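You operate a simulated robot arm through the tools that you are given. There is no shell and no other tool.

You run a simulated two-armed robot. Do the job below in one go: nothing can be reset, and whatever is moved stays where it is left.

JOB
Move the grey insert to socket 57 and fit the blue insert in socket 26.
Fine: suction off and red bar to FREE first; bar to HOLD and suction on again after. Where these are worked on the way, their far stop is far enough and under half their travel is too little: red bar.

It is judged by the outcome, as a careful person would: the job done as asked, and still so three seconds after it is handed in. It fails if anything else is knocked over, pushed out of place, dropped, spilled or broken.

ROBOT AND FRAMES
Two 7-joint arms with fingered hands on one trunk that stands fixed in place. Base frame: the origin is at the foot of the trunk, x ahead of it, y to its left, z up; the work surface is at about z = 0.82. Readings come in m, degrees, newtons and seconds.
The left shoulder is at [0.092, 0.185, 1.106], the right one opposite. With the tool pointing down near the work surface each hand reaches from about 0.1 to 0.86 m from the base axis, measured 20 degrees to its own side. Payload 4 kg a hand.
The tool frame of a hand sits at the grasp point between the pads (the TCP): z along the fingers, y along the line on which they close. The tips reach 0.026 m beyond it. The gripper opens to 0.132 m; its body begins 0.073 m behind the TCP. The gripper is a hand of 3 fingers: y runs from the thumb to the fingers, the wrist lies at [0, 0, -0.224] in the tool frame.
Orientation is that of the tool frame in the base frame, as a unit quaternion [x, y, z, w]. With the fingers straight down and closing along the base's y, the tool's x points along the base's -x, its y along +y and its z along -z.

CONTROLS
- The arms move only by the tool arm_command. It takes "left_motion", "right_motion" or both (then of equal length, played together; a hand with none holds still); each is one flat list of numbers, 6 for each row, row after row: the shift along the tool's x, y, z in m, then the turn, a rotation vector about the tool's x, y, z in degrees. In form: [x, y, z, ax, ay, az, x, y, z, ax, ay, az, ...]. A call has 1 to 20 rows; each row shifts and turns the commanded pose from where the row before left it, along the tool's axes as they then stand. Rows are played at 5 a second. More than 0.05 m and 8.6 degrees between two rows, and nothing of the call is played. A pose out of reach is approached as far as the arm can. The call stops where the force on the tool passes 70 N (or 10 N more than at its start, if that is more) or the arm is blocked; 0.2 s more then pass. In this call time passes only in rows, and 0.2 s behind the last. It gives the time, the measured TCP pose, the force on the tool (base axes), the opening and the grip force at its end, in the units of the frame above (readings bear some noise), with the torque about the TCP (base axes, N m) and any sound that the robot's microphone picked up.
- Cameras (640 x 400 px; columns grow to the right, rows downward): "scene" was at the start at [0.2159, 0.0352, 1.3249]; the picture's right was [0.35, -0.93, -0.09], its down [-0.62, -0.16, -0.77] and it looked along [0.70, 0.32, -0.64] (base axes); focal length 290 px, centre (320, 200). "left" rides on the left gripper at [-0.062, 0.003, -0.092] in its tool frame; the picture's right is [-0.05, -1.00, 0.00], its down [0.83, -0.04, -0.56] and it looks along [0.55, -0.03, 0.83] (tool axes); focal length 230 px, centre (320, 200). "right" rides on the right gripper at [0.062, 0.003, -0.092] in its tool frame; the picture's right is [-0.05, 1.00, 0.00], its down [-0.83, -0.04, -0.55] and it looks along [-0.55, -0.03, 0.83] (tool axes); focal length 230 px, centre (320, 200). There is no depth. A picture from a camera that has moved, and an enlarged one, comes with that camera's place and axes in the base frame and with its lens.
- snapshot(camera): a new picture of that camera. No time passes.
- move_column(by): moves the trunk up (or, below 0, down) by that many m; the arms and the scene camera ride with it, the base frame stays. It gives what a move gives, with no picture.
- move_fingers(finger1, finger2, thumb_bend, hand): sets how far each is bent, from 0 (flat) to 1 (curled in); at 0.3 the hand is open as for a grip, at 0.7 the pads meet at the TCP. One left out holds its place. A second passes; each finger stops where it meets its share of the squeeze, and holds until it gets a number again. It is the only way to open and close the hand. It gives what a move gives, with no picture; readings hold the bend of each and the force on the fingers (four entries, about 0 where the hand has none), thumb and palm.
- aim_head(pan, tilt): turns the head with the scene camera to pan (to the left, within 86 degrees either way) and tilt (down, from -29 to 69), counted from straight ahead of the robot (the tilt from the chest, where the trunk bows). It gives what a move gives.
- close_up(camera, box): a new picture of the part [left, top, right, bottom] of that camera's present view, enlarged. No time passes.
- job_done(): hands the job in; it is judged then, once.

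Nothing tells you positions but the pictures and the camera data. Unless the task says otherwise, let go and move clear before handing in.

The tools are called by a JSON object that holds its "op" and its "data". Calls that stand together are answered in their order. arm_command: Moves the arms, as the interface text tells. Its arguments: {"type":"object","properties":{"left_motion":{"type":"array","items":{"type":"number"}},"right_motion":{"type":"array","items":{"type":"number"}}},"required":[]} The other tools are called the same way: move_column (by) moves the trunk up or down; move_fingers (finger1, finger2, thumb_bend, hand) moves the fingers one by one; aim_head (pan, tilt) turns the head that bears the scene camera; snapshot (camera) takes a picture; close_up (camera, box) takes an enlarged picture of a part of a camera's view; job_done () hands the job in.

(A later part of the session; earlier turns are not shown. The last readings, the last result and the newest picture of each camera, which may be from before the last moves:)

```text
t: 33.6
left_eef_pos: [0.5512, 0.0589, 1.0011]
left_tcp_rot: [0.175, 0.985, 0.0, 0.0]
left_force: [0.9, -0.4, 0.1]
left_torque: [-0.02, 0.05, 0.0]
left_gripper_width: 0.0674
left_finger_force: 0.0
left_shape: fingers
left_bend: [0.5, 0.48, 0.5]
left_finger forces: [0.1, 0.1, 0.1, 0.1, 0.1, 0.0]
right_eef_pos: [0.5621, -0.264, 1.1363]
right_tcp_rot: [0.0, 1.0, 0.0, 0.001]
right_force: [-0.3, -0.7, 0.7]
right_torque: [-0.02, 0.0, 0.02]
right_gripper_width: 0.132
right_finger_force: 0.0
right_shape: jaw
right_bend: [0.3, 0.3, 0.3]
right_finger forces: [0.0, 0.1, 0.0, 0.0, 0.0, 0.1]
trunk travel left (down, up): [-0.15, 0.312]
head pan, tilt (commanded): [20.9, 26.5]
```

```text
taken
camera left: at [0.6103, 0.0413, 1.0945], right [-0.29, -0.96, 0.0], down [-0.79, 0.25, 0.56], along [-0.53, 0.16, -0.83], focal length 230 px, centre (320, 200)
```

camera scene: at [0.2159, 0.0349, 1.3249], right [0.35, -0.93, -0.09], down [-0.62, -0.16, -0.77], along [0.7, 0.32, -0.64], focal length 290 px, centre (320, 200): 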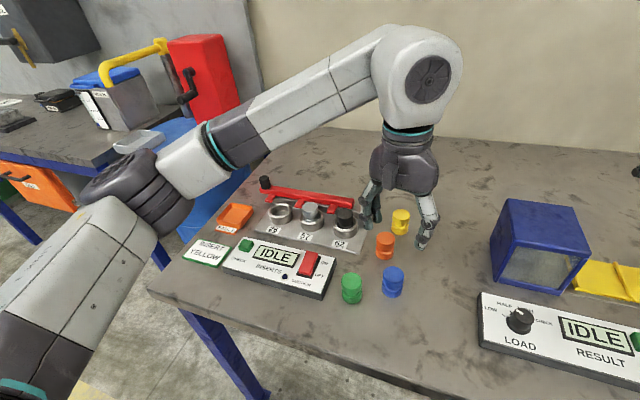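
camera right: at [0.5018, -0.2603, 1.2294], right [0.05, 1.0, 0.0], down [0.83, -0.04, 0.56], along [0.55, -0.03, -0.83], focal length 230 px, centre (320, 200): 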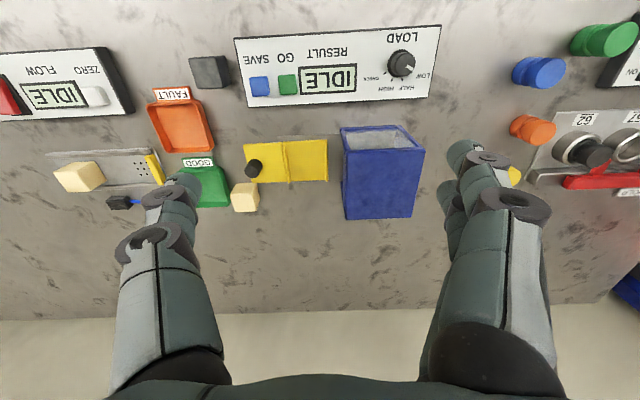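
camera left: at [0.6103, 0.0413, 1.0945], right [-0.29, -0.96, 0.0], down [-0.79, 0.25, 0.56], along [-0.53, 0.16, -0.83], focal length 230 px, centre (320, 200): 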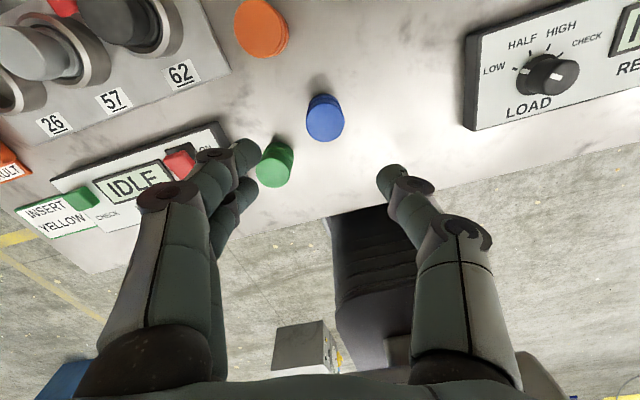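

The hand is high over the blue insert. I'll zoom in on it and its neighbours to compute the exact offsets.

{"op": "close_up", "data": {"camera": "left", "box": [200, 70, 440, 220]}}

{"op": "close_up", "data": {"camera": "scene", "box": [320, 190, 448, 310]}}

{"op": "close_up", "data": {"camera": "scene", "box": [250, 175, 378, 255]}}

```text
2.67 times, centred on (320, 145) of left
camera zoom: at [0.6103, 0.0413, 1.0945], right [-0.29, -0.96, 0.0], down [-0.79, 0.25, 0.56], along [-0.53, 0.16, -0.83], focal length 614 px, centre (320, 347)
```

zoom: 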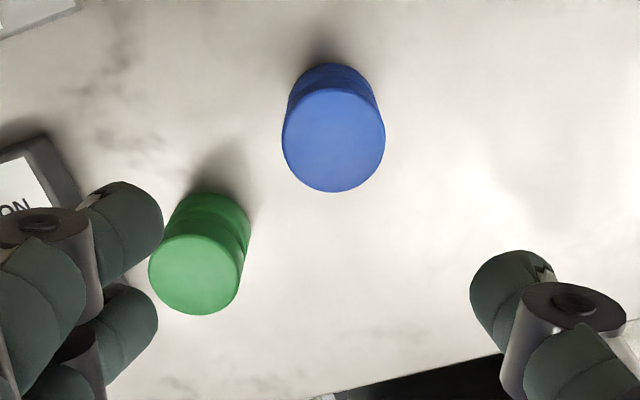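

```text
3.33 times, centred on (384, 250) of scene
camera zoom: at [0.2159, 0.0349, 1.3249], right [0.35, -0.93, -0.09], down [-0.62, -0.16, -0.77], along [0.7, 0.32, -0.64], focal length 967 px, centre (107, 33)
```

zoom: 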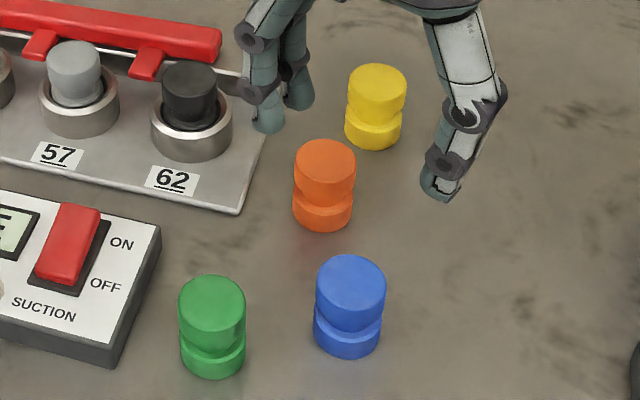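

```text
5.00 times, centred on (314, 215) of scene
camera zoom: at [0.2159, 0.0349, 1.3249], right [0.35, -0.93, -0.09], down [-0.62, -0.16, -0.77], along [0.7, 0.32, -0.64], focal length 1450 px, centre (350, 125)
```

zoom: 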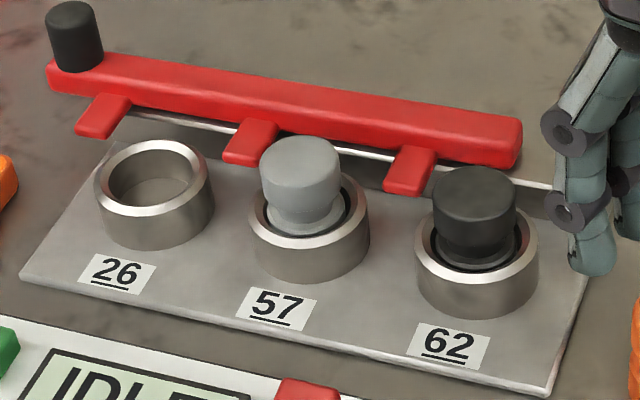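

Blue is at about [0.5505, 0.0535] and green at [0.516, 0.123]; grey is seated well in 57. I'll tuck finger 2 slightly, shift 5–6 mm, and descend to just above the blue head.

{"op": "move_fingers", "data": {"hand": "left", "finger2": 0.53}}

{"op": "arm_command", "data": {"left_motion": [0.0008, -0.0055, 0, 0, 0, 0, 0, 0, 0.03, 0, 0, 0, 0, 0, 0.03, 0, 0, 0, 0, 0, 0.022, 0, 0, 0, 0, 0, 0, 0, 0, 0]}}

{"op": "close_up", "data": {"camera": "left", "box": [200, 70, 440, 220]}}

{"op": "close_up", "data": {"camera": "scene", "box": [320, 210, 448, 310]}}

```text
t: 34.6
left_eef_pos: [0.5519, 0.0605, 1.0018]
left_tcp_rot: [0.174, 0.985, 0.0, 0.0]
left_force: [-0.1, 0.2, 0.4]
left_torque: [-0.03, 0.0, 0.0]
left_gripper_width: 0.0675
left_finger_force: 0.1
left_shape: fingers
left_bend: [0.5, 0.53, 0.5]
left_finger forces: [0.0, 0.0, 0.0, 0.0, 0.1, 0.0]
right_eef_pos: [0.562, -0.2639, 1.1369]
right_tcp_rot: [0.0, 1.0, 0.0, -0.001]
right_force: [0.3, -0.6, -0.3]
right_torque: [0.0, 0.04, -0.01]
right_gripper_width: 0.1318
right_finger_force: 0.0
right_shape: jaw
right_bend: [0.3, 0.3, 0.3]
right_finger forces: [0.0, 0.0, 0.0, 0.0, 0.0, 0.1]
trunk travel left (down, up): [-0.15, 0.312]
head pan, tilt (commanded): [20.9, 26.5]
```

```text
t: 35.8
left_eef_pos: [0.5464, 0.0521, 0.9202]
left_tcp_rot: [0.174, 0.985, -0.001, 0.0]
left_force: [0.3, -0.2, 0.0]
left_torque: [0.0, 0.0, 0.01]
left_gripper_width: 0.0669
left_finger_force: 0.2
left_shape: fingers
left_bend: [0.5, 0.53, 0.5]
left_finger forces: [0.0, 0.0, 0.0, 0.0, 0.0, 0.0]
right_eef_pos: [0.5621, -0.2646, 1.1364]
right_tcp_rot: [0.0, 1.0, 0.0, 0.0]
right_force: [-0.2, 0.0, 0.1]
right_torque: [0.01, -0.01, 0.01]
right_gripper_width: 0.1323
right_finger_force: 0.0
right_shape: jaw
right_bend: [0.3, 0.3, 0.3]
right_finger forces: [0.0, 0.0, 0.1, 0.0, 0.1, 0.0]
trunk travel left (down, up): [-0.15, 0.312]
head pan, tilt (commanded): [20.9, 26.5]
```

```text
2.67 times, centred on (320, 145) of left
camera zoom: at [0.6058, 0.0342, 1.0123], right [-0.29, -0.96, 0.0], down [-0.79, 0.24, 0.56], along [-0.53, 0.16, -0.83], focal length 614 px, centre (320, 347)
```

zoom: 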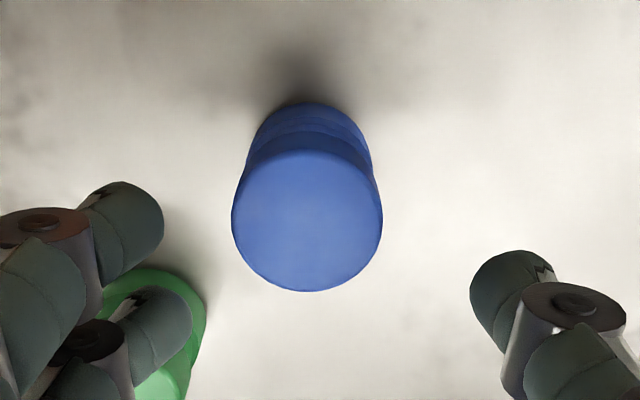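

```text
4.00 times, centred on (384, 260) of scene
camera zoom: at [0.2157, 0.035, 1.325], right [0.35, -0.93, -0.09], down [-0.62, -0.16, -0.77], along [0.7, 0.32, -0.64], focal length 1160 px, centre (64, -40)
```

zoom: 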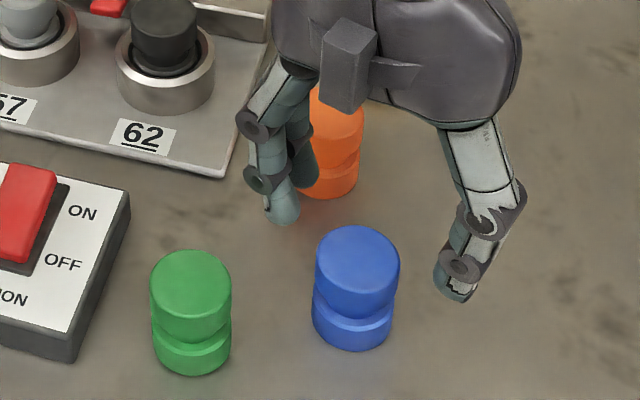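

The blue head is nearly centred between finger 1 and the thumb; a 2.5 mm correction is left, and green stays about 11 mm clear of finger 2. I'll correct and lower to grip height.

{"op": "arm_command", "data": {"left_motion": [-0.001, 0.0025, 0, 0, 0, 0, 0, 0, 0.013, 0, 0, 0, 0, 0, 0.013, 0, 0, 0, 0, 0, 0.011, 0, 0, 0, 0, 0, 0, 0, 0, 0]}}

{"op": "close_up", "data": {"camera": "left", "box": [200, 80, 440, 230]}}

{"op": "close_up", "data": {"camera": "scene", "box": [320, 220, 448, 310]}}

```text
t: 37.0
left_eef_pos: [0.5493, 0.0572, 0.8817]
left_tcp_rot: [0.174, 0.985, 0.0, 0.0]
left_force: [-0.1, -0.5, -0.2]
left_torque: [-0.04, -0.01, 0.01]
left_gripper_width: 0.0672
left_finger_force: 0.1
left_shape: fingers
left_bend: [0.5, 0.53, 0.5]
left_finger forces: [0.0, 0.0, 0.1, 0.0, 0.0, 0.0]
right_eef_pos: [0.5642, -0.2645, 1.1359]
right_tcp_rot: [0.0, 1.0, 0.0, 0.0]
right_force: [-0.1, 0.2, 0.4]
right_torque: [-0.02, 0.01, -0.03]
right_gripper_width: 0.1321
right_finger_force: 0.1
right_shape: jaw
right_bend: [0.3, 0.3, 0.3]
right_finger forces: [0.1, 0.0, 0.0, 0.1, 0.1, 0.0]
trunk travel left (down, up): [-0.15, 0.312]
head pan, tilt (commanded): [20.9, 26.5]
```

```text
2.67 times, centred on (320, 155) of left
camera zoom: at [0.6092, 0.0396, 0.9747], right [-0.29, -0.96, 0.0], down [-0.8, 0.24, 0.56], along [-0.53, 0.16, -0.83], focal length 614 px, centre (320, 320)
```

zoom: 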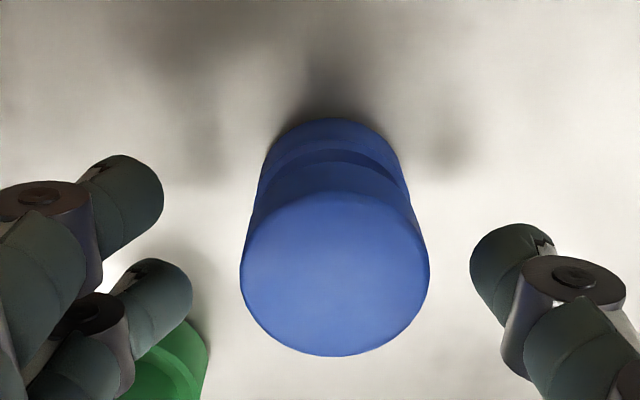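

```text
4.44 times, centred on (384, 265) of scene
camera zoom: at [0.2158, 0.0349, 1.325], right [0.35, -0.93, -0.09], down [-0.62, -0.16, -0.77], along [0.7, 0.32, -0.64], focal length 1289 px, centre (36, -89)
```

zoom: 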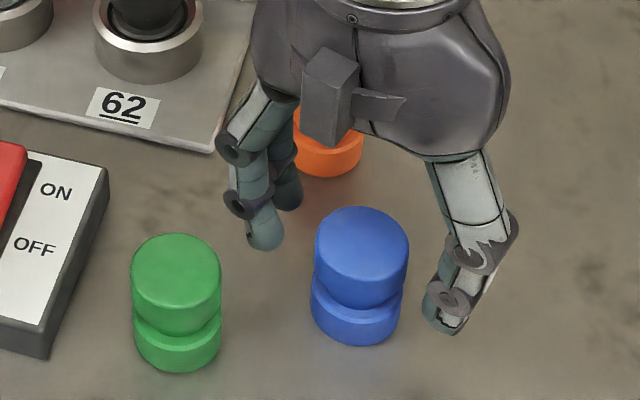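

The head now sits about 3.5 mm nearer the thumb than the finger. I'll recentre before closing so it isn't dragged.

{"op": "arm_command", "data": {"left_motion": [0, -0.0035, 0, 0, 0, 0, 0, 0, 0, 0, 0, 0]}}

{"op": "close_up", "data": {"camera": "left", "box": [200, 80, 440, 230]}}

```text
t: 37.6
left_eef_pos: [0.5487, 0.0529, 0.8829]
left_tcp_rot: [0.174, 0.985, -0.001, 0.0]
left_force: [-1.3, -0.1, 0.1]
left_torque: [0.02, 0.01, 0.0]
left_gripper_width: 0.0671
left_finger_force: 0.1
left_shape: fingers
left_bend: [0.5, 0.53, 0.5]
left_finger forces: [0.0, 0.0, 0.0, 0.0, 0.0, 0.0]
right_eef_pos: [0.564, -0.2635, 1.1367]
right_tcp_rot: [0.0, 1.0, 0.0, 0.0]
right_force: [-0.5, 0.6, 0.3]
right_torque: [-0.05, -0.02, 0.0]
right_gripper_width: 0.1318
right_finger_force: 0.0
right_shape: jaw
right_bend: [0.3, 0.3, 0.3]
right_finger forces: [0.0, 0.0, 0.0, 0.0, 0.1, 0.0]
trunk travel left (down, up): [-0.15, 0.312]
head pan, tilt (commanded): [20.9, 26.5]
```

```text
2.67 times, centred on (320, 155) of left
camera zoom: at [0.608, 0.0361, 0.975], right [-0.29, -0.96, 0.0], down [-0.79, 0.24, 0.56], along [-0.53, 0.16, -0.83], focal length 614 px, centre (320, 320)
```

zoom: 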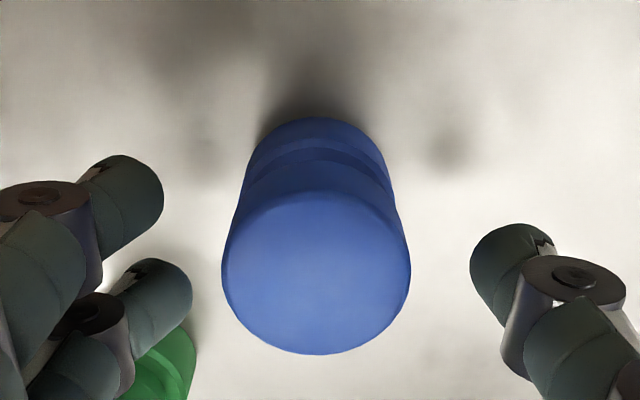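

The blue head is now centred between finger 1 and the thumb. I'll close on it.

{"op": "move_fingers", "data": {"hand": "left", "finger1": 0.65, "thumb_bend": 0.65}}

{"op": "close_up", "data": {"camera": "left", "box": [200, 80, 440, 230]}}

{"op": "close_up", "data": {"camera": "scene", "box": [320, 220, 448, 310]}}

```text
t: 38.6
left_eef_pos: [0.549, 0.0551, 0.8812]
left_tcp_rot: [0.174, 0.985, 0.0, 0.0]
left_force: [-0.6, -0.2, 1.0]
left_torque: [-0.01, -0.02, -0.03]
left_gripper_width: 0.0344
left_finger_force: 4.5
left_shape: fingers
left_bend: [0.6, 0.53, 0.63]
left_finger forces: [4.7, 0.0, 0.0, 0.0, 4.9, 0.1]
right_eef_pos: [0.5622, -0.2642, 1.136]
right_tcp_rot: [0.0, 1.0, 0.0, 0.0]
right_force: [0.1, 0.1, 0.3]
right_torque: [-0.03, -0.01, -0.03]
right_gripper_width: 0.1321
right_finger_force: 0.1
right_shape: jaw
right_bend: [0.3, 0.3, 0.3]
right_finger forces: [0.1, 0.0, 0.0, 0.0, 0.0, 0.0]
trunk travel left (down, up): [-0.15, 0.312]
head pan, tilt (commanded): [20.9, 26.5]
```

```text
2.67 times, centred on (320, 155) of left
camera zoom: at [0.6081, 0.0361, 0.975], right [-0.29, -0.96, 0.0], down [-0.8, 0.24, 0.56], along [-0.53, 0.16, -0.83], focal length 614 px, centre (320, 320)
```

zoom: 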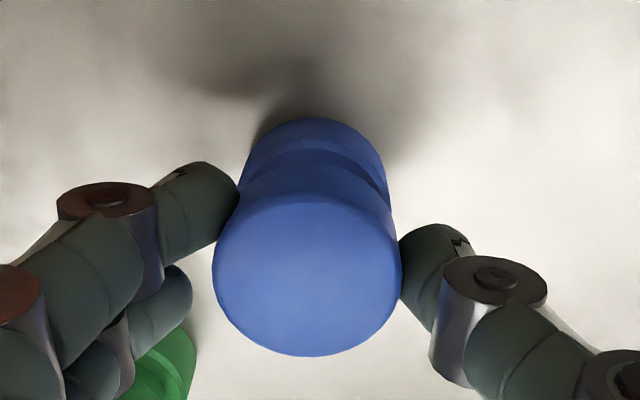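

```text
4.44 times, centred on (384, 265) of scene
camera zoom: at [0.2159, 0.035, 1.3249], right [0.35, -0.93, -0.09], down [-0.62, -0.16, -0.77], along [0.7, 0.32, -0.64], focal length 1289 px, centre (36, -89)
```

zoom: 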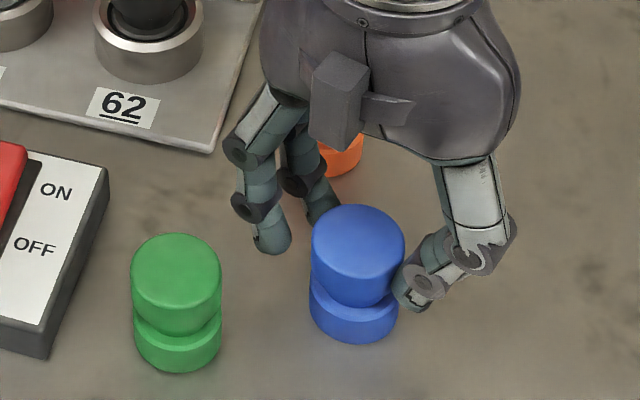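

Blue is gripped with about 5 N per side and stands upright. I'll lift it gently and check.

{"op": "arm_command", "data": {"left_motion": [0, 0, -0.005, 0, 0, 0, 0, 0, -0.01, 0, 0, 0, 0, 0, -0.015, 0, 0, 0, 0, 0, 0, 0, 0, 0]}}

{"op": "close_up", "data": {"camera": "left", "box": [200, 80, 440, 230]}}

{"op": "close_up", "data": {"camera": "scene", "box": [320, 200, 448, 300]}}

```text
t: 39.6
left_eef_pos: [0.5489, 0.0538, 0.9127]
left_tcp_rot: [0.174, 0.985, 0.0, 0.0]
left_force: [-0.2, 0.0, -0.6]
left_torque: [0.0, -0.03, -0.01]
left_gripper_width: 0.0344
left_finger_force: 4.7
left_shape: fingers
left_bend: [0.6, 0.53, 0.63]
left_finger forces: [4.7, 0.0, 0.0, 0.0, 4.8, 0.0]
right_eef_pos: [0.5621, -0.2638, 1.1362]
right_tcp_rot: [-0.001, 1.0, -0.001, 0.0]
right_force: [0.4, -0.1, 0.3]
right_torque: [-0.01, 0.03, -0.02]
right_gripper_width: 0.1321
right_finger_force: 0.1
right_shape: jaw
right_bend: [0.3, 0.3, 0.3]
right_finger forces: [0.0, 0.0, 0.1, 0.0, 0.1, 0.0]
trunk travel left (down, up): [-0.15, 0.312]
head pan, tilt (commanded): [20.9, 26.5]
```

```text
2.67 times, centred on (320, 155) of left
camera zoom: at [0.608, 0.0354, 1.0049], right [-0.29, -0.96, 0.0], down [-0.79, 0.24, 0.56], along [-0.53, 0.16, -0.83], focal length 614 px, centre (320, 320)
```

zoom: 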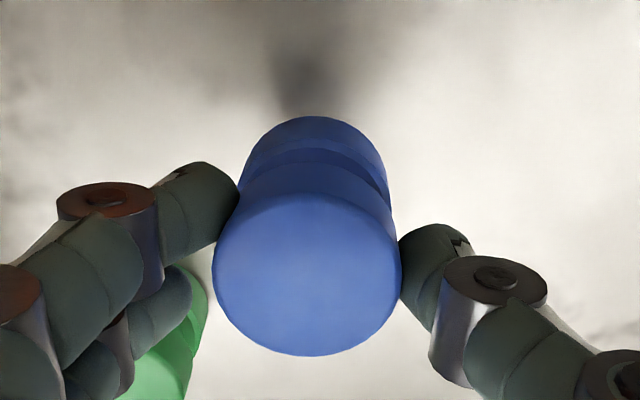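

```text
4.00 times, centred on (384, 250) of scene
camera zoom: at [0.2161, 0.0351, 1.3249], right [0.35, -0.93, -0.09], down [-0.62, -0.16, -0.77], along [0.7, 0.32, -0.64], focal length 1160 px, centre (64, 0)
```

zoom: 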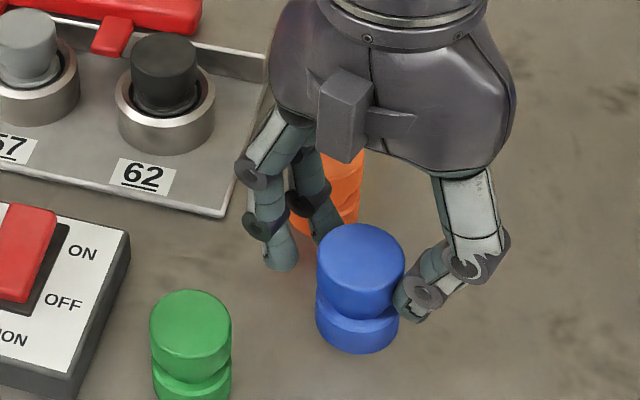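

Blue is held securely and hanging straight. I'll raise it, turn the hand back to the 11° heading, and carry it over socket 26.

{"op": "arm_command", "data": {"left_motion": [0, 0, -0.03, 0, 0, 0, 0, 0, -0.03, 0, 0, 0, 0, 0, -0.025, 0, 0, 0, 0, 0, 0, 0, 0, -7.75, 0, 0, 0, 0, 0, -7.75, 0, 0, 0, 0, 0, -7.75, 0, 0, 0, 0, 0, -7.75, -0.0223, 0.0337, 0, 0, 0, 0, -0.0223, 0.0337, 0, 0, 0, 0, -0.0223, 0.0337, 0, 0, 0, 0, -0.0223, 0.0337, 0, 0, 0, 0, -0.0223, 0.0337, 0, 0, 0, 0, -0.0223, 0.0337, 0, 0, 0, 0, -0.0223, 0.0337, 0, 0, 0, 0, -0.0223, 0.0337, 0, 0, 0, 0, 0, 0, 0, 0, 0, 0]}}

{"op": "snapshot", "data": {"camera": "scene"}}

{"op": "close_up", "data": {"camera": "left", "box": [200, 70, 440, 220]}}

```text
t: 43.0
left_eef_pos: [0.6722, 0.3525, 0.9977]
left_tcp_rot: [-0.096, 0.995, 0.001, 0.0]
left_force: [0.3, 0.0, -1.7]
left_torque: [-0.01, -0.02, 0.03]
left_gripper_width: 0.0343
left_finger_force: 4.2
left_shape: fingers
left_bend: [0.6, 0.53, 0.63]
left_finger forces: [4.6, 0.0, 0.0, 0.0, 4.6, 0.0]
right_eef_pos: [0.5616, -0.2642, 1.1357]
right_tcp_rot: [0.0, 1.0, 0.0, -0.001]
right_force: [-0.6, -0.5, -1.2]
right_torque: [0.0, 0.01, -0.02]
right_gripper_width: 0.132
right_finger_force: 0.0
right_shape: jaw
right_bend: [0.3, 0.3, 0.3]
right_finger forces: [0.0, 0.0, 0.0, 0.1, 0.0, 0.1]
trunk travel left (down, up): [-0.15, 0.312]
head pan, tilt (commanded): [20.9, 26.5]
```

```text
taken
camera scene: at [0.2159, 0.0345, 1.325], right [0.35, -0.93, -0.09], down [-0.62, -0.16, -0.77], along [0.7, 0.32, -0.64], focal length 290 px, centre (320, 200)
```

scene: 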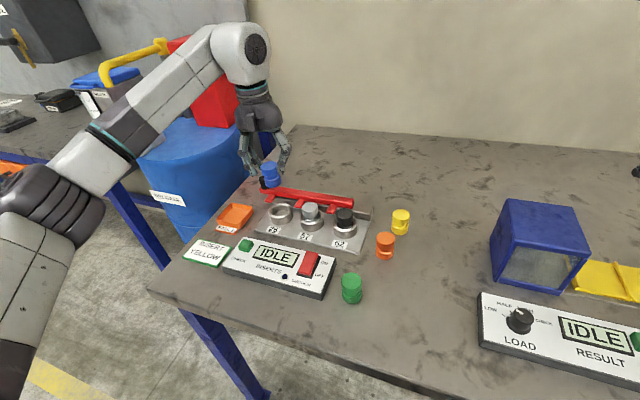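

```text
2.67 times, centred on (320, 145) of left
camera zoom: at [0.7327, 0.367, 1.0904], right [0.24, -0.97, 0.0], down [-0.81, -0.2, 0.56], along [-0.54, -0.13, -0.83], focal length 614 px, centre (320, 347)
```

zoom: 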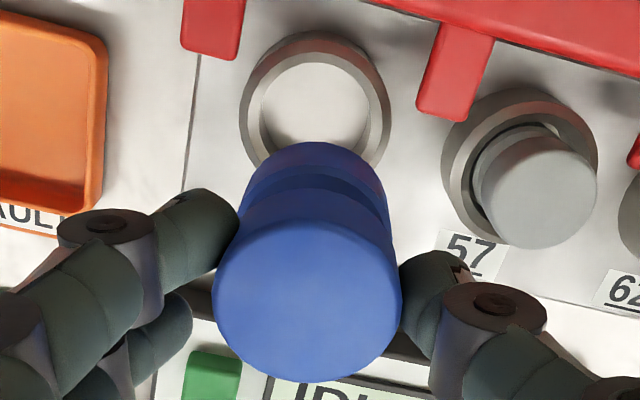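

Blue is over socket 26 at height. I'll lower it to about 45 mm above the rim and measure alignment the same way as for the grey one.

{"op": "arm_command", "data": {"left_motion": [0, 0, 0.025, 0, 0, 0, 0, 0, 0.024, 0, 0, 0, 0, 0, 0, 0, 0, 0]}}

{"op": "close_up", "data": {"camera": "scene", "box": [252, 160, 316, 224]}}

{"op": "close_up", "data": {"camera": "left", "box": [270, 80, 370, 160]}}

{"op": "close_up", "data": {"camera": "left", "box": [200, 70, 440, 220]}}

```text
t: 43.8
left_eef_pos: [0.6724, 0.353, 0.9483]
left_tcp_rot: [-0.095, 0.995, 0.0, 0.0]
left_force: [0.4, 0.7, -1.2]
left_torque: [0.01, -0.03, 0.01]
left_gripper_width: 0.0344
left_finger_force: 4.7
left_shape: fingers
left_bend: [0.6, 0.53, 0.63]
left_finger forces: [4.5, 0.1, 0.0, 0.0, 4.7, 0.0]
right_eef_pos: [0.5623, -0.2647, 1.1364]
right_tcp_rot: [0.0, 1.0, 0.001, 0.001]
right_force: [1.0, 0.1, 0.4]
right_torque: [0.01, 0.01, -0.04]
right_gripper_width: 0.1319
right_finger_force: 0.1
right_shape: jaw
right_bend: [0.3, 0.3, 0.3]
right_finger forces: [0.0, 0.1, 0.1, 0.0, 0.0, 0.1]
trunk travel left (down, up): [-0.15, 0.312]
head pan, tilt (commanded): [20.9, 26.5]
```

```text
6.25 times, centred on (284, 192) of scene
camera zoom: at [0.2157, 0.035, 1.325], right [0.35, -0.93, -0.09], down [-0.62, -0.16, -0.77], along [0.7, 0.32, -0.64], focal length 1812 px, centre (545, 250)
```

zoom: 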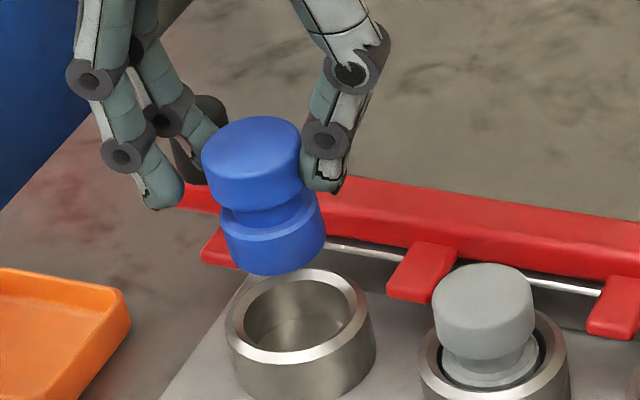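

```text
5.00 times, centred on (320, 120) of left
camera zoom: at [0.7332, 0.368, 1.0413], right [0.24, -0.97, 0.0], down [-0.81, -0.2, 0.56], along [-0.54, -0.13, -0.83], focal length 1150 px, centre (320, 600)
```

zoom: 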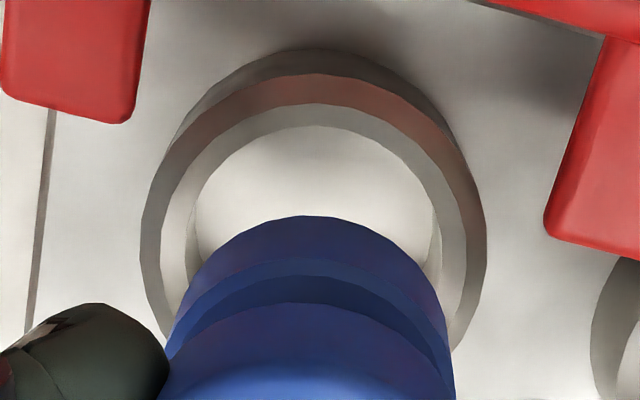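

```text
2.67 times, centred on (320, 145) of left
camera zoom: at [0.7332, 0.368, 1.0413], right [0.24, -0.97, 0.0], down [-0.81, -0.2, 0.56], along [-0.54, -0.13, -0.83], focal length 614 px, centre (320, 347)
```

zoom: 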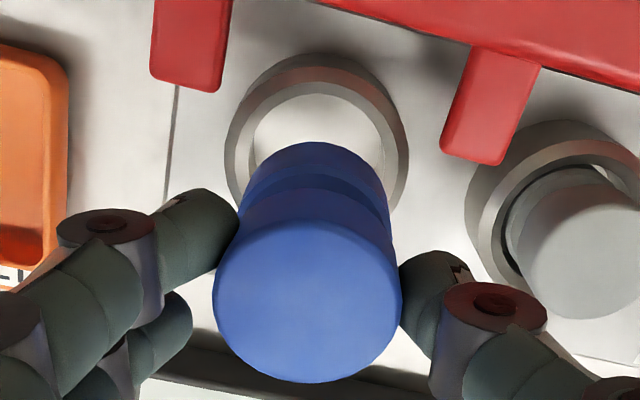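

Both views together put blue about 2.5 mm short in x and 1 mm too far left, and held a few millimetres lower in the hand than grey was. I'll correct and lower until its bottom is just above the rim.

{"op": "arm_command", "data": {"left_motion": [-0.0023, -0.0015, 0, 0, 0, 0, 0, 0, 0.015, 0, 0, 0, 0, 0, 0.015, 0, 0, 0, 0, 0, 0, 0, 0, 0]}}

{"op": "close_up", "data": {"camera": "scene", "box": [252, 170, 316, 234]}}

{"op": "close_up", "data": {"camera": "left", "box": [270, 80, 370, 160]}}

```text
t: 44.8
left_eef_pos: [0.6761, 0.3503, 0.9187]
left_tcp_rot: [-0.095, 0.995, 0.0, 0.0]
left_force: [0.0, -0.5, -0.5]
left_torque: [-0.02, -0.02, 0.03]
left_gripper_width: 0.0342
left_finger_force: 4.9
left_shape: fingers
left_bend: [0.6, 0.53, 0.63]
left_finger forces: [4.6, 0.1, 0.1, 0.1, 4.8, 0.0]
right_eef_pos: [0.5626, -0.2643, 1.137]
right_tcp_rot: [0.001, 1.0, 0.001, 0.001]
right_force: [0.3, -0.3, 0.5]
right_torque: [-0.02, 0.0, -0.01]
right_gripper_width: 0.132
right_finger_force: 0.1
right_shape: jaw
right_bend: [0.3, 0.3, 0.3]
right_finger forces: [0.0, 0.1, 0.0, 0.1, 0.0, 0.0]
trunk travel left (down, up): [-0.15, 0.312]
head pan, tilt (commanded): [20.9, 26.5]
```

```text
6.25 times, centred on (284, 202) of scene
camera zoom: at [0.2157, 0.035, 1.325], right [0.35, -0.93, -0.09], down [-0.62, -0.16, -0.77], along [0.7, 0.32, -0.64], focal length 1812 px, centre (545, 188)
```

zoom: 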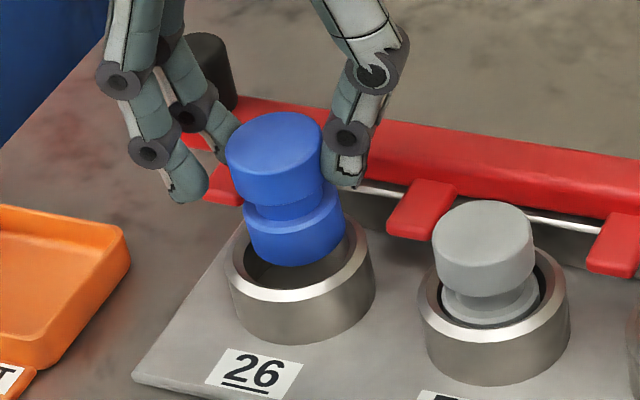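

```text
5.00 times, centred on (320, 120) of left
camera zoom: at [0.7361, 0.366, 1.0116], right [0.24, -0.97, 0.0], down [-0.81, -0.2, 0.56], along [-0.54, -0.13, -0.83], focal length 1150 px, centre (320, 600)
```

zoom: 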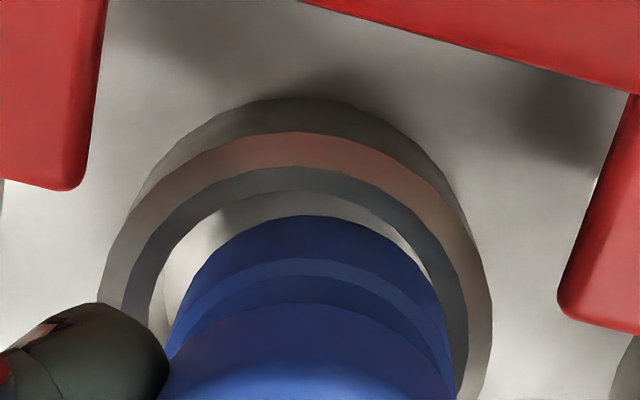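

The bottom is about 9 mm above the rim and centred within about 1 mm. I'll nudge slightly and lower into the mouth of the socket, watching the force.

{"op": "arm_command", "data": {"left_motion": [0.0004, 0.0008, 0.004, 0, 0, 0, 0, 0, 0.005, 0, 0, 0, 0, 0, 0.004, 0, 0, 0, 0, 0, 0, 0, 0, 0]}}

{"op": "close_up", "data": {"camera": "scene", "box": [252, 170, 316, 234]}}

{"op": "close_up", "data": {"camera": "left", "box": [270, 80, 370, 160]}}

```text
t: 45.8
left_eef_pos: [0.6759, 0.3522, 0.9064]
left_tcp_rot: [-0.096, 0.995, -0.001, 0.0]
left_force: [-0.3, -0.5, -1.1]
left_torque: [0.01, -0.03, -0.05]
left_gripper_width: 0.0343
left_finger_force: 4.6
left_shape: fingers
left_bend: [0.6, 0.53, 0.63]
left_finger forces: [4.6, 0.0, 0.1, 0.0, 4.6, 0.1]
right_eef_pos: [0.5628, -0.2643, 1.1374]
right_tcp_rot: [0.0, 1.0, 0.0, 0.0]
right_force: [0.3, -0.7, 0.0]
right_torque: [0.02, 0.01, -0.01]
right_gripper_width: 0.1318
right_finger_force: 0.0
right_shape: jaw
right_bend: [0.3, 0.3, 0.3]
right_finger forces: [0.0, 0.0, 0.1, 0.0, 0.0, 0.0]
trunk travel left (down, up): [-0.15, 0.312]
head pan, tilt (commanded): [20.9, 26.5]
```

```text
6.25 times, centred on (284, 202) of scene
camera zoom: at [0.2159, 0.0351, 1.3249], right [0.35, -0.93, -0.09], down [-0.62, -0.16, -0.77], along [0.7, 0.32, -0.64], focal length 1812 px, centre (545, 188)
```

zoom: 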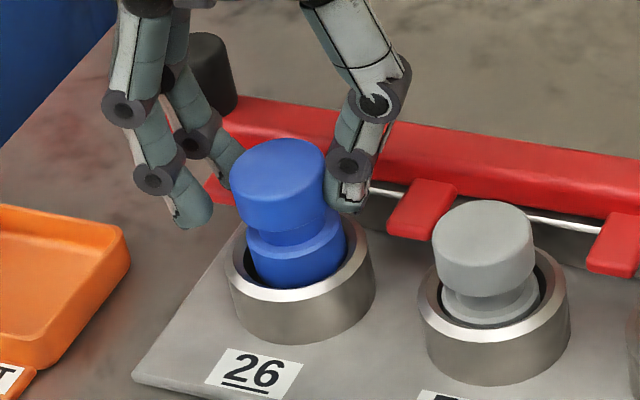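

```text
5.00 times, centred on (320, 120) of left
camera zoom: at [0.7355, 0.3668, 0.9987], right [0.24, -0.97, 0.0], down [-0.81, -0.2, 0.56], along [-0.54, -0.13, -0.83], focal length 1150 px, centre (320, 600)
```

zoom: 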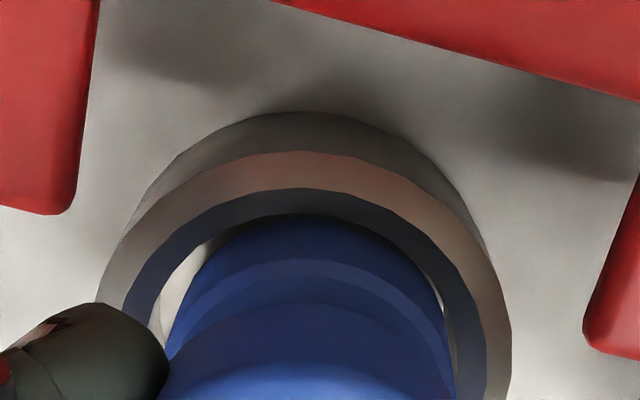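

Blue is entering the socket with no resistance, sitting slightly toward the rear wall. I'll ease 1 mm forward and keep lowering in small steps.

{"op": "arm_command", "data": {"left_motion": [0.001, 0.0002, 0.003, 0, 0, 0, 0, 0, 0.004, 0, 0, 0, 0, 0, 0.003, 0, 0, 0, 0, 0, 0, 0, 0, 0]}}

{"op": "close_up", "data": {"camera": "scene", "box": [252, 170, 316, 234]}}

{"op": "close_up", "data": {"camera": "left", "box": [270, 80, 370, 160]}}

```text
t: 46.8
left_eef_pos: [0.6741, 0.3522, 0.8959]
left_tcp_rot: [-0.097, 0.995, 0.0, 0.0]
left_force: [0.4, -0.3, 0.5]
left_torque: [-0.04, 0.02, 0.0]
left_gripper_width: 0.0342
left_finger_force: 5.0
left_shape: fingers
left_bend: [0.6, 0.53, 0.63]
left_finger forces: [4.6, 0.1, 0.1, 0.1, 4.6, 0.0]
right_eef_pos: [0.5627, -0.264, 1.1374]
right_tcp_rot: [0.0, 1.0, 0.0, 0.0]
right_force: [0.3, 0.1, 0.1]
right_torque: [0.02, 0.0, 0.01]
right_gripper_width: 0.1321
right_finger_force: 0.1
right_shape: jaw
right_bend: [0.3, 0.3, 0.3]
right_finger forces: [0.0, 0.0, 0.2, 0.0, 0.1, 0.0]
trunk travel left (down, up): [-0.15, 0.312]
head pan, tilt (commanded): [20.9, 26.5]
```

```text
6.25 times, centred on (284, 202) of scene
camera zoom: at [0.2159, 0.0351, 1.3249], right [0.35, -0.93, -0.09], down [-0.62, -0.16, -0.77], along [0.7, 0.32, -0.64], focal length 1812 px, centre (545, 188)
```

zoom: 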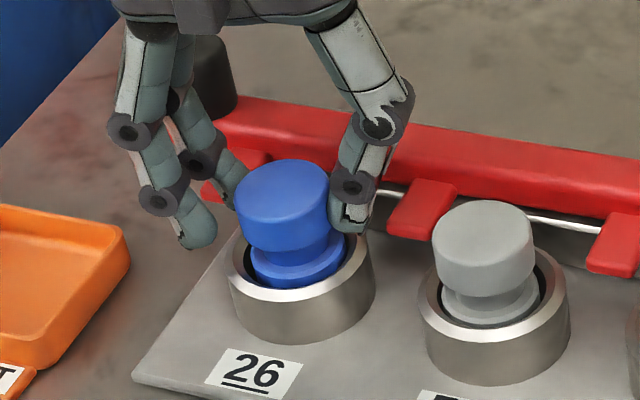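

```text
5.00 times, centred on (320, 120) of left
camera zoom: at [0.7345, 0.3665, 0.9889], right [0.24, -0.97, 0.0], down [-0.81, -0.2, 0.56], along [-0.54, -0.13, -0.83], focal length 1150 px, centre (320, 600)
```

zoom: 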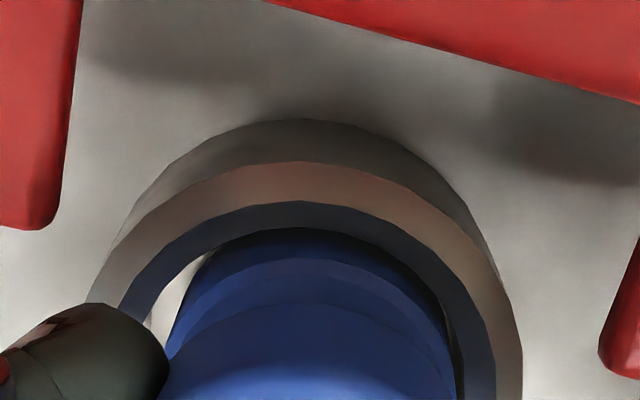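

It is nearly down, with no side force. I'll lower the last millimetres until it touches bottom.

{"op": "arm_command", "data": {"left_motion": [0, 0, 0.002, 0, 0, 0, 0, 0, 0.002, 0, 0, 0, 0, 0, 0.002, 0, 0, 0, 0, 0, 0, 0, 0, 0]}}

{"op": "close_up", "data": {"camera": "scene", "box": [252, 170, 316, 234]}}

```text
t: 47.8
left_eef_pos: [0.6748, 0.3516, 0.8912]
left_tcp_rot: [-0.096, 0.995, 0.0, 0.0]
left_force: [1.0, -0.5, 4.2]
left_torque: [0.07, -0.01, -0.03]
left_gripper_width: 0.0342
left_finger_force: 5.4
left_shape: fingers
left_bend: [0.6, 0.53, 0.63]
left_finger forces: [5.5, 0.0, 0.0, 0.0, 5.6, 0.1]
right_eef_pos: [0.5634, -0.2651, 1.1367]
right_tcp_rot: [-0.001, 1.0, 0.0, 0.0]
right_force: [0.0, 0.8, 0.3]
right_torque: [-0.01, 0.0, -0.01]
right_gripper_width: 0.132
right_finger_force: 0.0
right_shape: jaw
right_bend: [0.3, 0.3, 0.3]
right_finger forces: [0.0, 0.0, 0.0, 0.0, 0.1, 0.1]
trunk travel left (down, up): [-0.15, 0.312]
head pan, tilt (commanded): [20.9, 26.5]
```

```text
6.25 times, centred on (284, 202) of scene
camera zoom: at [0.2154, 0.0348, 1.3251], right [0.35, -0.93, -0.09], down [-0.62, -0.16, -0.77], along [0.7, 0.32, -0.64], focal length 1812 px, centre (545, 188)
```

zoom: 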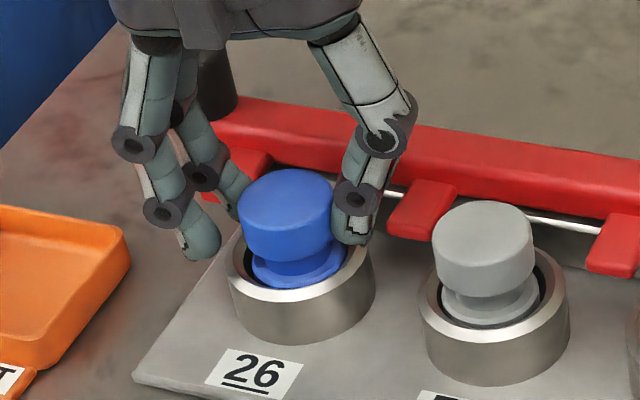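

Contact at 4 N; blue sits at the same depth as grey. I'll release and check.

{"op": "move_fingers", "data": {"hand": "left", "finger1": 0.5, "finger2": 0.48, "thumb_bend": 0.5}}

{"op": "close_up", "data": {"camera": "scene", "box": [252, 160, 348, 234]}}

{"op": "close_up", "data": {"camera": "left", "box": [200, 80, 440, 230]}}

```text
t: 48.8
left_eef_pos: [0.6732, 0.3518, 0.8893]
left_tcp_rot: [-0.096, 0.995, 0.0, 0.0]
left_force: [0.4, 0.7, 0.0]
left_torque: [0.03, 0.01, 0.03]
left_gripper_width: 0.0669
left_finger_force: 0.1
left_shape: fingers
left_bend: [0.5, 0.48, 0.5]
left_finger forces: [0.0, 0.0, 0.0, 0.1, 0.1, 0.0]
right_eef_pos: [0.5628, -0.2639, 1.1363]
right_tcp_rot: [0.0, 1.0, 0.0, 0.0]
right_force: [-0.7, -0.2, -0.6]
right_torque: [-0.03, -0.02, 0.04]
right_gripper_width: 0.1316
right_finger_force: 0.0
right_shape: jaw
right_bend: [0.3, 0.3, 0.3]
right_finger forces: [0.0, 0.1, 0.0, 0.0, 0.0, 0.0]
trunk travel left (down, up): [-0.15, 0.312]
head pan, tilt (commanded): [20.9, 26.5]
```

```text
5.41 times, centred on (300, 197) of scene
camera zoom: at [0.2158, 0.035, 1.325], right [0.35, -0.93, -0.09], down [-0.62, -0.16, -0.77], along [0.7, 0.32, -0.64], focal length 1567 px, centre (428, 216)
```

zoom: 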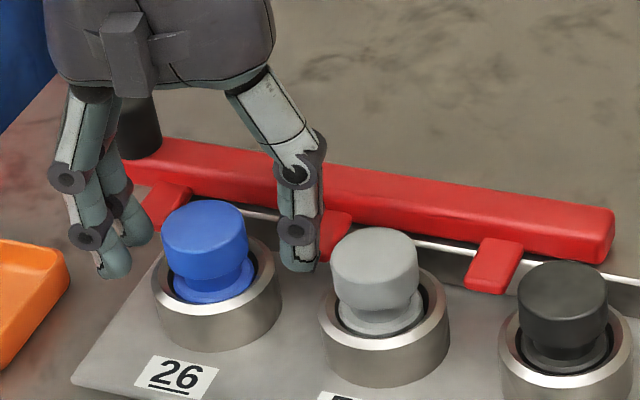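

```text
2.67 times, centred on (320, 155) of left
camera zoom: at [0.7341, 0.3663, 0.9827], right [0.24, -0.97, 0.0], down [-0.81, -0.2, 0.56], along [-0.54, -0.13, -0.83], focal length 614 px, centre (320, 320)
```

zoom: 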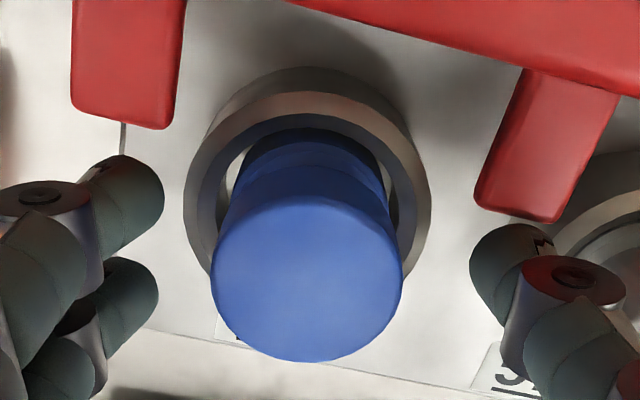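

Blue, grey and black all sit at the same height. Next the bar goes back to HOLD: I'll rise, square the hand up, and hover with the fingers and thumb straddling the knob near [0.732, 0.42].

{"op": "arm_command", "data": {"left_motion": [0, 0, -0.02, 0, 0, 0, 0, 0, -0.03, 0, 0, 0, 0, 0, -0.03, 0, 0, 0, 0, 0, -0.03, 0, 0, 0, 0, 0, 0, 0, 0, 5.5, 0, 0, 0, 0, 0, 5.5, -0.0195, 0.023, 0, 0, 0, 0, -0.0195, 0.023, 0, 0, 0, 0, -0.0195, 0.023, 0, 0, 0, 0, 0, 0, 0, 0, 0, 0]}}

{"op": "snapshot", "data": {"camera": "left"}}

{"op": "close_up", "data": {"camera": "scene", "box": [220, 130, 380, 240]}}

```text
t: 51.0
left_eef_pos: [0.7325, 0.4203, 0.9983]
left_tcp_rot: [0.0, 1.0, 0.0, -0.001]
left_force: [0.0, 0.5, -0.7]
left_torque: [-0.01, -0.01, 0.0]
left_gripper_width: 0.0671
left_finger_force: 0.0
left_shape: fingers
left_bend: [0.5, 0.48, 0.5]
left_finger forces: [0.0, 0.0, 0.0, 0.0, 0.0, 0.0]
right_eef_pos: [0.5627, -0.2634, 1.1363]
right_tcp_rot: [0.0, 1.0, 0.001, 0.001]
right_force: [0.6, -0.1, -0.1]
right_torque: [0.0, -0.02, -0.01]
right_gripper_width: 0.1317
right_finger_force: 0.0
right_shape: jaw
right_bend: [0.3, 0.3, 0.3]
right_finger forces: [0.0, 0.1, 0.1, 0.0, 0.1, 0.0]
trunk travel left (down, up): [-0.15, 0.312]
head pan, tilt (commanded): [20.9, 26.5]
```

```text
taken
camera left: at [0.7948, 0.425, 1.0911], right [0.05, -1.0, 0.0], down [-0.83, -0.04, 0.56], along [-0.55, -0.03, -0.83], focal length 230 px, centre (320, 200)
```

left: 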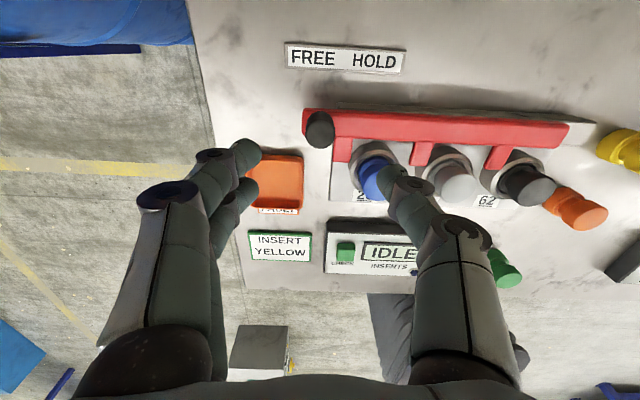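

```text
3.64 times, centred on (300, 185) of scene
camera zoom: at [0.2157, 0.0352, 1.325], right [0.35, -0.93, -0.09], down [-0.62, -0.16, -0.77], along [0.7, 0.32, -0.64], focal length 1054 px, centre (393, 254)
```

zoom: 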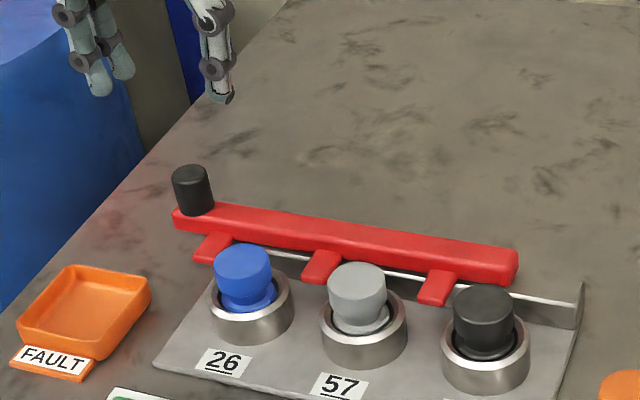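

The knob is centred under the open hand, about 5 mm further back. I'll correct and descend to just above it.

{"op": "arm_command", "data": {"left_motion": [-0.005, 0, 0, 0, 0, 0, 0, 0, 0.03, 0, 0, 0, 0, 0, 0.024, 0, 0, 0, 0, 0, 0, 0, 0, 0]}}

{"op": "close_up", "data": {"camera": "left", "box": [200, 70, 440, 220]}}

{"op": "close_up", "data": {"camera": "scene", "box": [220, 130, 348, 210]}}

```text
t: 52.0
left_eef_pos: [0.7379, 0.4211, 0.9463]
left_tcp_rot: [0.0, 1.0, 0.0, 0.0]
left_force: [0.1, 0.2, 0.5]
left_torque: [-0.04, -0.02, 0.01]
left_gripper_width: 0.0674
left_finger_force: 0.1
left_shape: fingers
left_bend: [0.5, 0.48, 0.5]
left_finger forces: [0.0, 0.0, 0.1, 0.1, 0.1, 0.0]
right_eef_pos: [0.5638, -0.2638, 1.1368]
right_tcp_rot: [0.0, 1.0, 0.0, 0.0]
right_force: [-0.5, -0.4, 0.3]
right_torque: [0.01, 0.0, 0.02]
right_gripper_width: 0.1318
right_finger_force: 0.1
right_shape: jaw
right_bend: [0.3, 0.3, 0.3]
right_finger forces: [0.1, 0.0, 0.0, 0.1, 0.1, 0.0]
trunk travel left (down, up): [-0.15, 0.312]
head pan, tilt (commanded): [20.9, 26.5]
```

```text
2.67 times, centred on (320, 145) of left
camera zoom: at [0.7986, 0.4246, 1.0382], right [0.05, -1.0, 0.0], down [-0.83, -0.04, 0.56], along [-0.55, -0.03, -0.83], focal length 614 px, centre (320, 347)
```

zoom: 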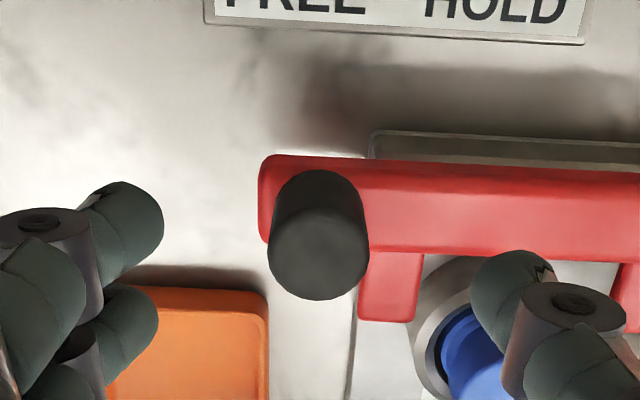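

```text
5.00 times, centred on (284, 170) of scene
camera zoom: at [0.2156, 0.0348, 1.3251], right [0.35, -0.93, -0.09], down [-0.62, -0.16, -0.77], along [0.7, 0.32, -0.64], focal length 1450 px, centre (500, 350)
```

zoom: 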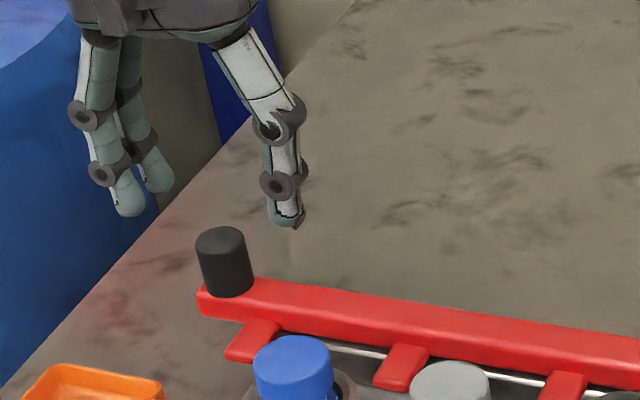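

The fingers and thumb straddle the knob evenly. I'll lower them beside it, keeping above the bar, and begin pushing right (−y).

{"op": "arm_command", "data": {"left_motion": [0.002, 0, 0.019, 0, 0, 0, 0, 0, 0.018, 0, 0, 0, 0, 0, 0, 0, 0, 0]}}

{"op": "close_up", "data": {"camera": "scene", "box": [220, 130, 348, 210]}}

{"op": "close_up", "data": {"camera": "left", "box": [200, 70, 440, 220]}}

```text
t: 52.8
left_eef_pos: [0.7357, 0.422, 0.9074]
left_tcp_rot: [0.0, 1.0, 0.001, 0.0]
left_force: [0.4, -0.3, -0.1]
left_torque: [0.01, -0.03, 0.0]
left_gripper_width: 0.0672
left_finger_force: 0.1
left_shape: fingers
left_bend: [0.5, 0.48, 0.5]
left_finger forces: [0.0, 0.0, 0.0, 0.0, 0.0, 0.0]
right_eef_pos: [0.5633, -0.2654, 1.1372]
right_tcp_rot: [-0.001, 1.0, 0.0, -0.001]
right_force: [-0.8, 0.3, -0.6]
right_torque: [-0.01, -0.03, 0.03]
right_gripper_width: 0.1319
right_finger_force: 0.2
right_shape: jaw
right_bend: [0.3, 0.3, 0.3]
right_finger forces: [0.1, 0.0, 0.0, 0.0, 0.1, 0.1]
trunk travel left (down, up): [-0.15, 0.312]
head pan, tilt (commanded): [20.9, 26.5]
```

```text
5.00 times, centred on (284, 170) of scene
camera zoom: at [0.2157, 0.035, 1.325], right [0.35, -0.93, -0.09], down [-0.62, -0.16, -0.77], along [0.7, 0.32, -0.64], focal length 1450 px, centre (500, 350)
```

zoom: 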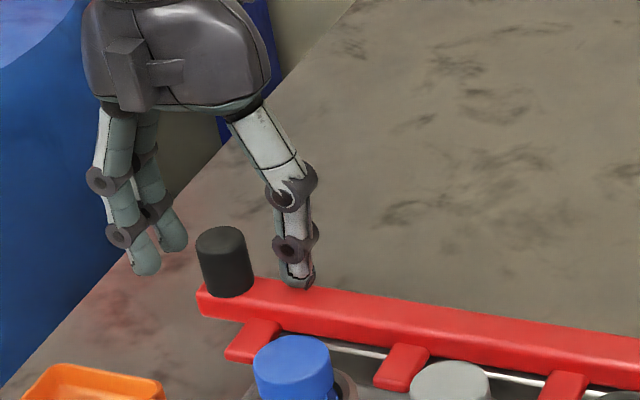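

```text
2.67 times, centred on (320, 145) of left
camera zoom: at [0.7976, 0.4255, 0.9999], right [0.05, -1.0, 0.0], down [-0.83, -0.04, 0.56], along [-0.55, -0.03, -0.83], focal length 614 px, centre (320, 347)
```

zoom: 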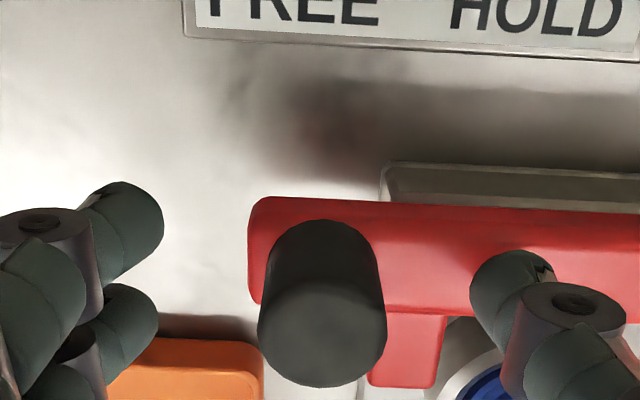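

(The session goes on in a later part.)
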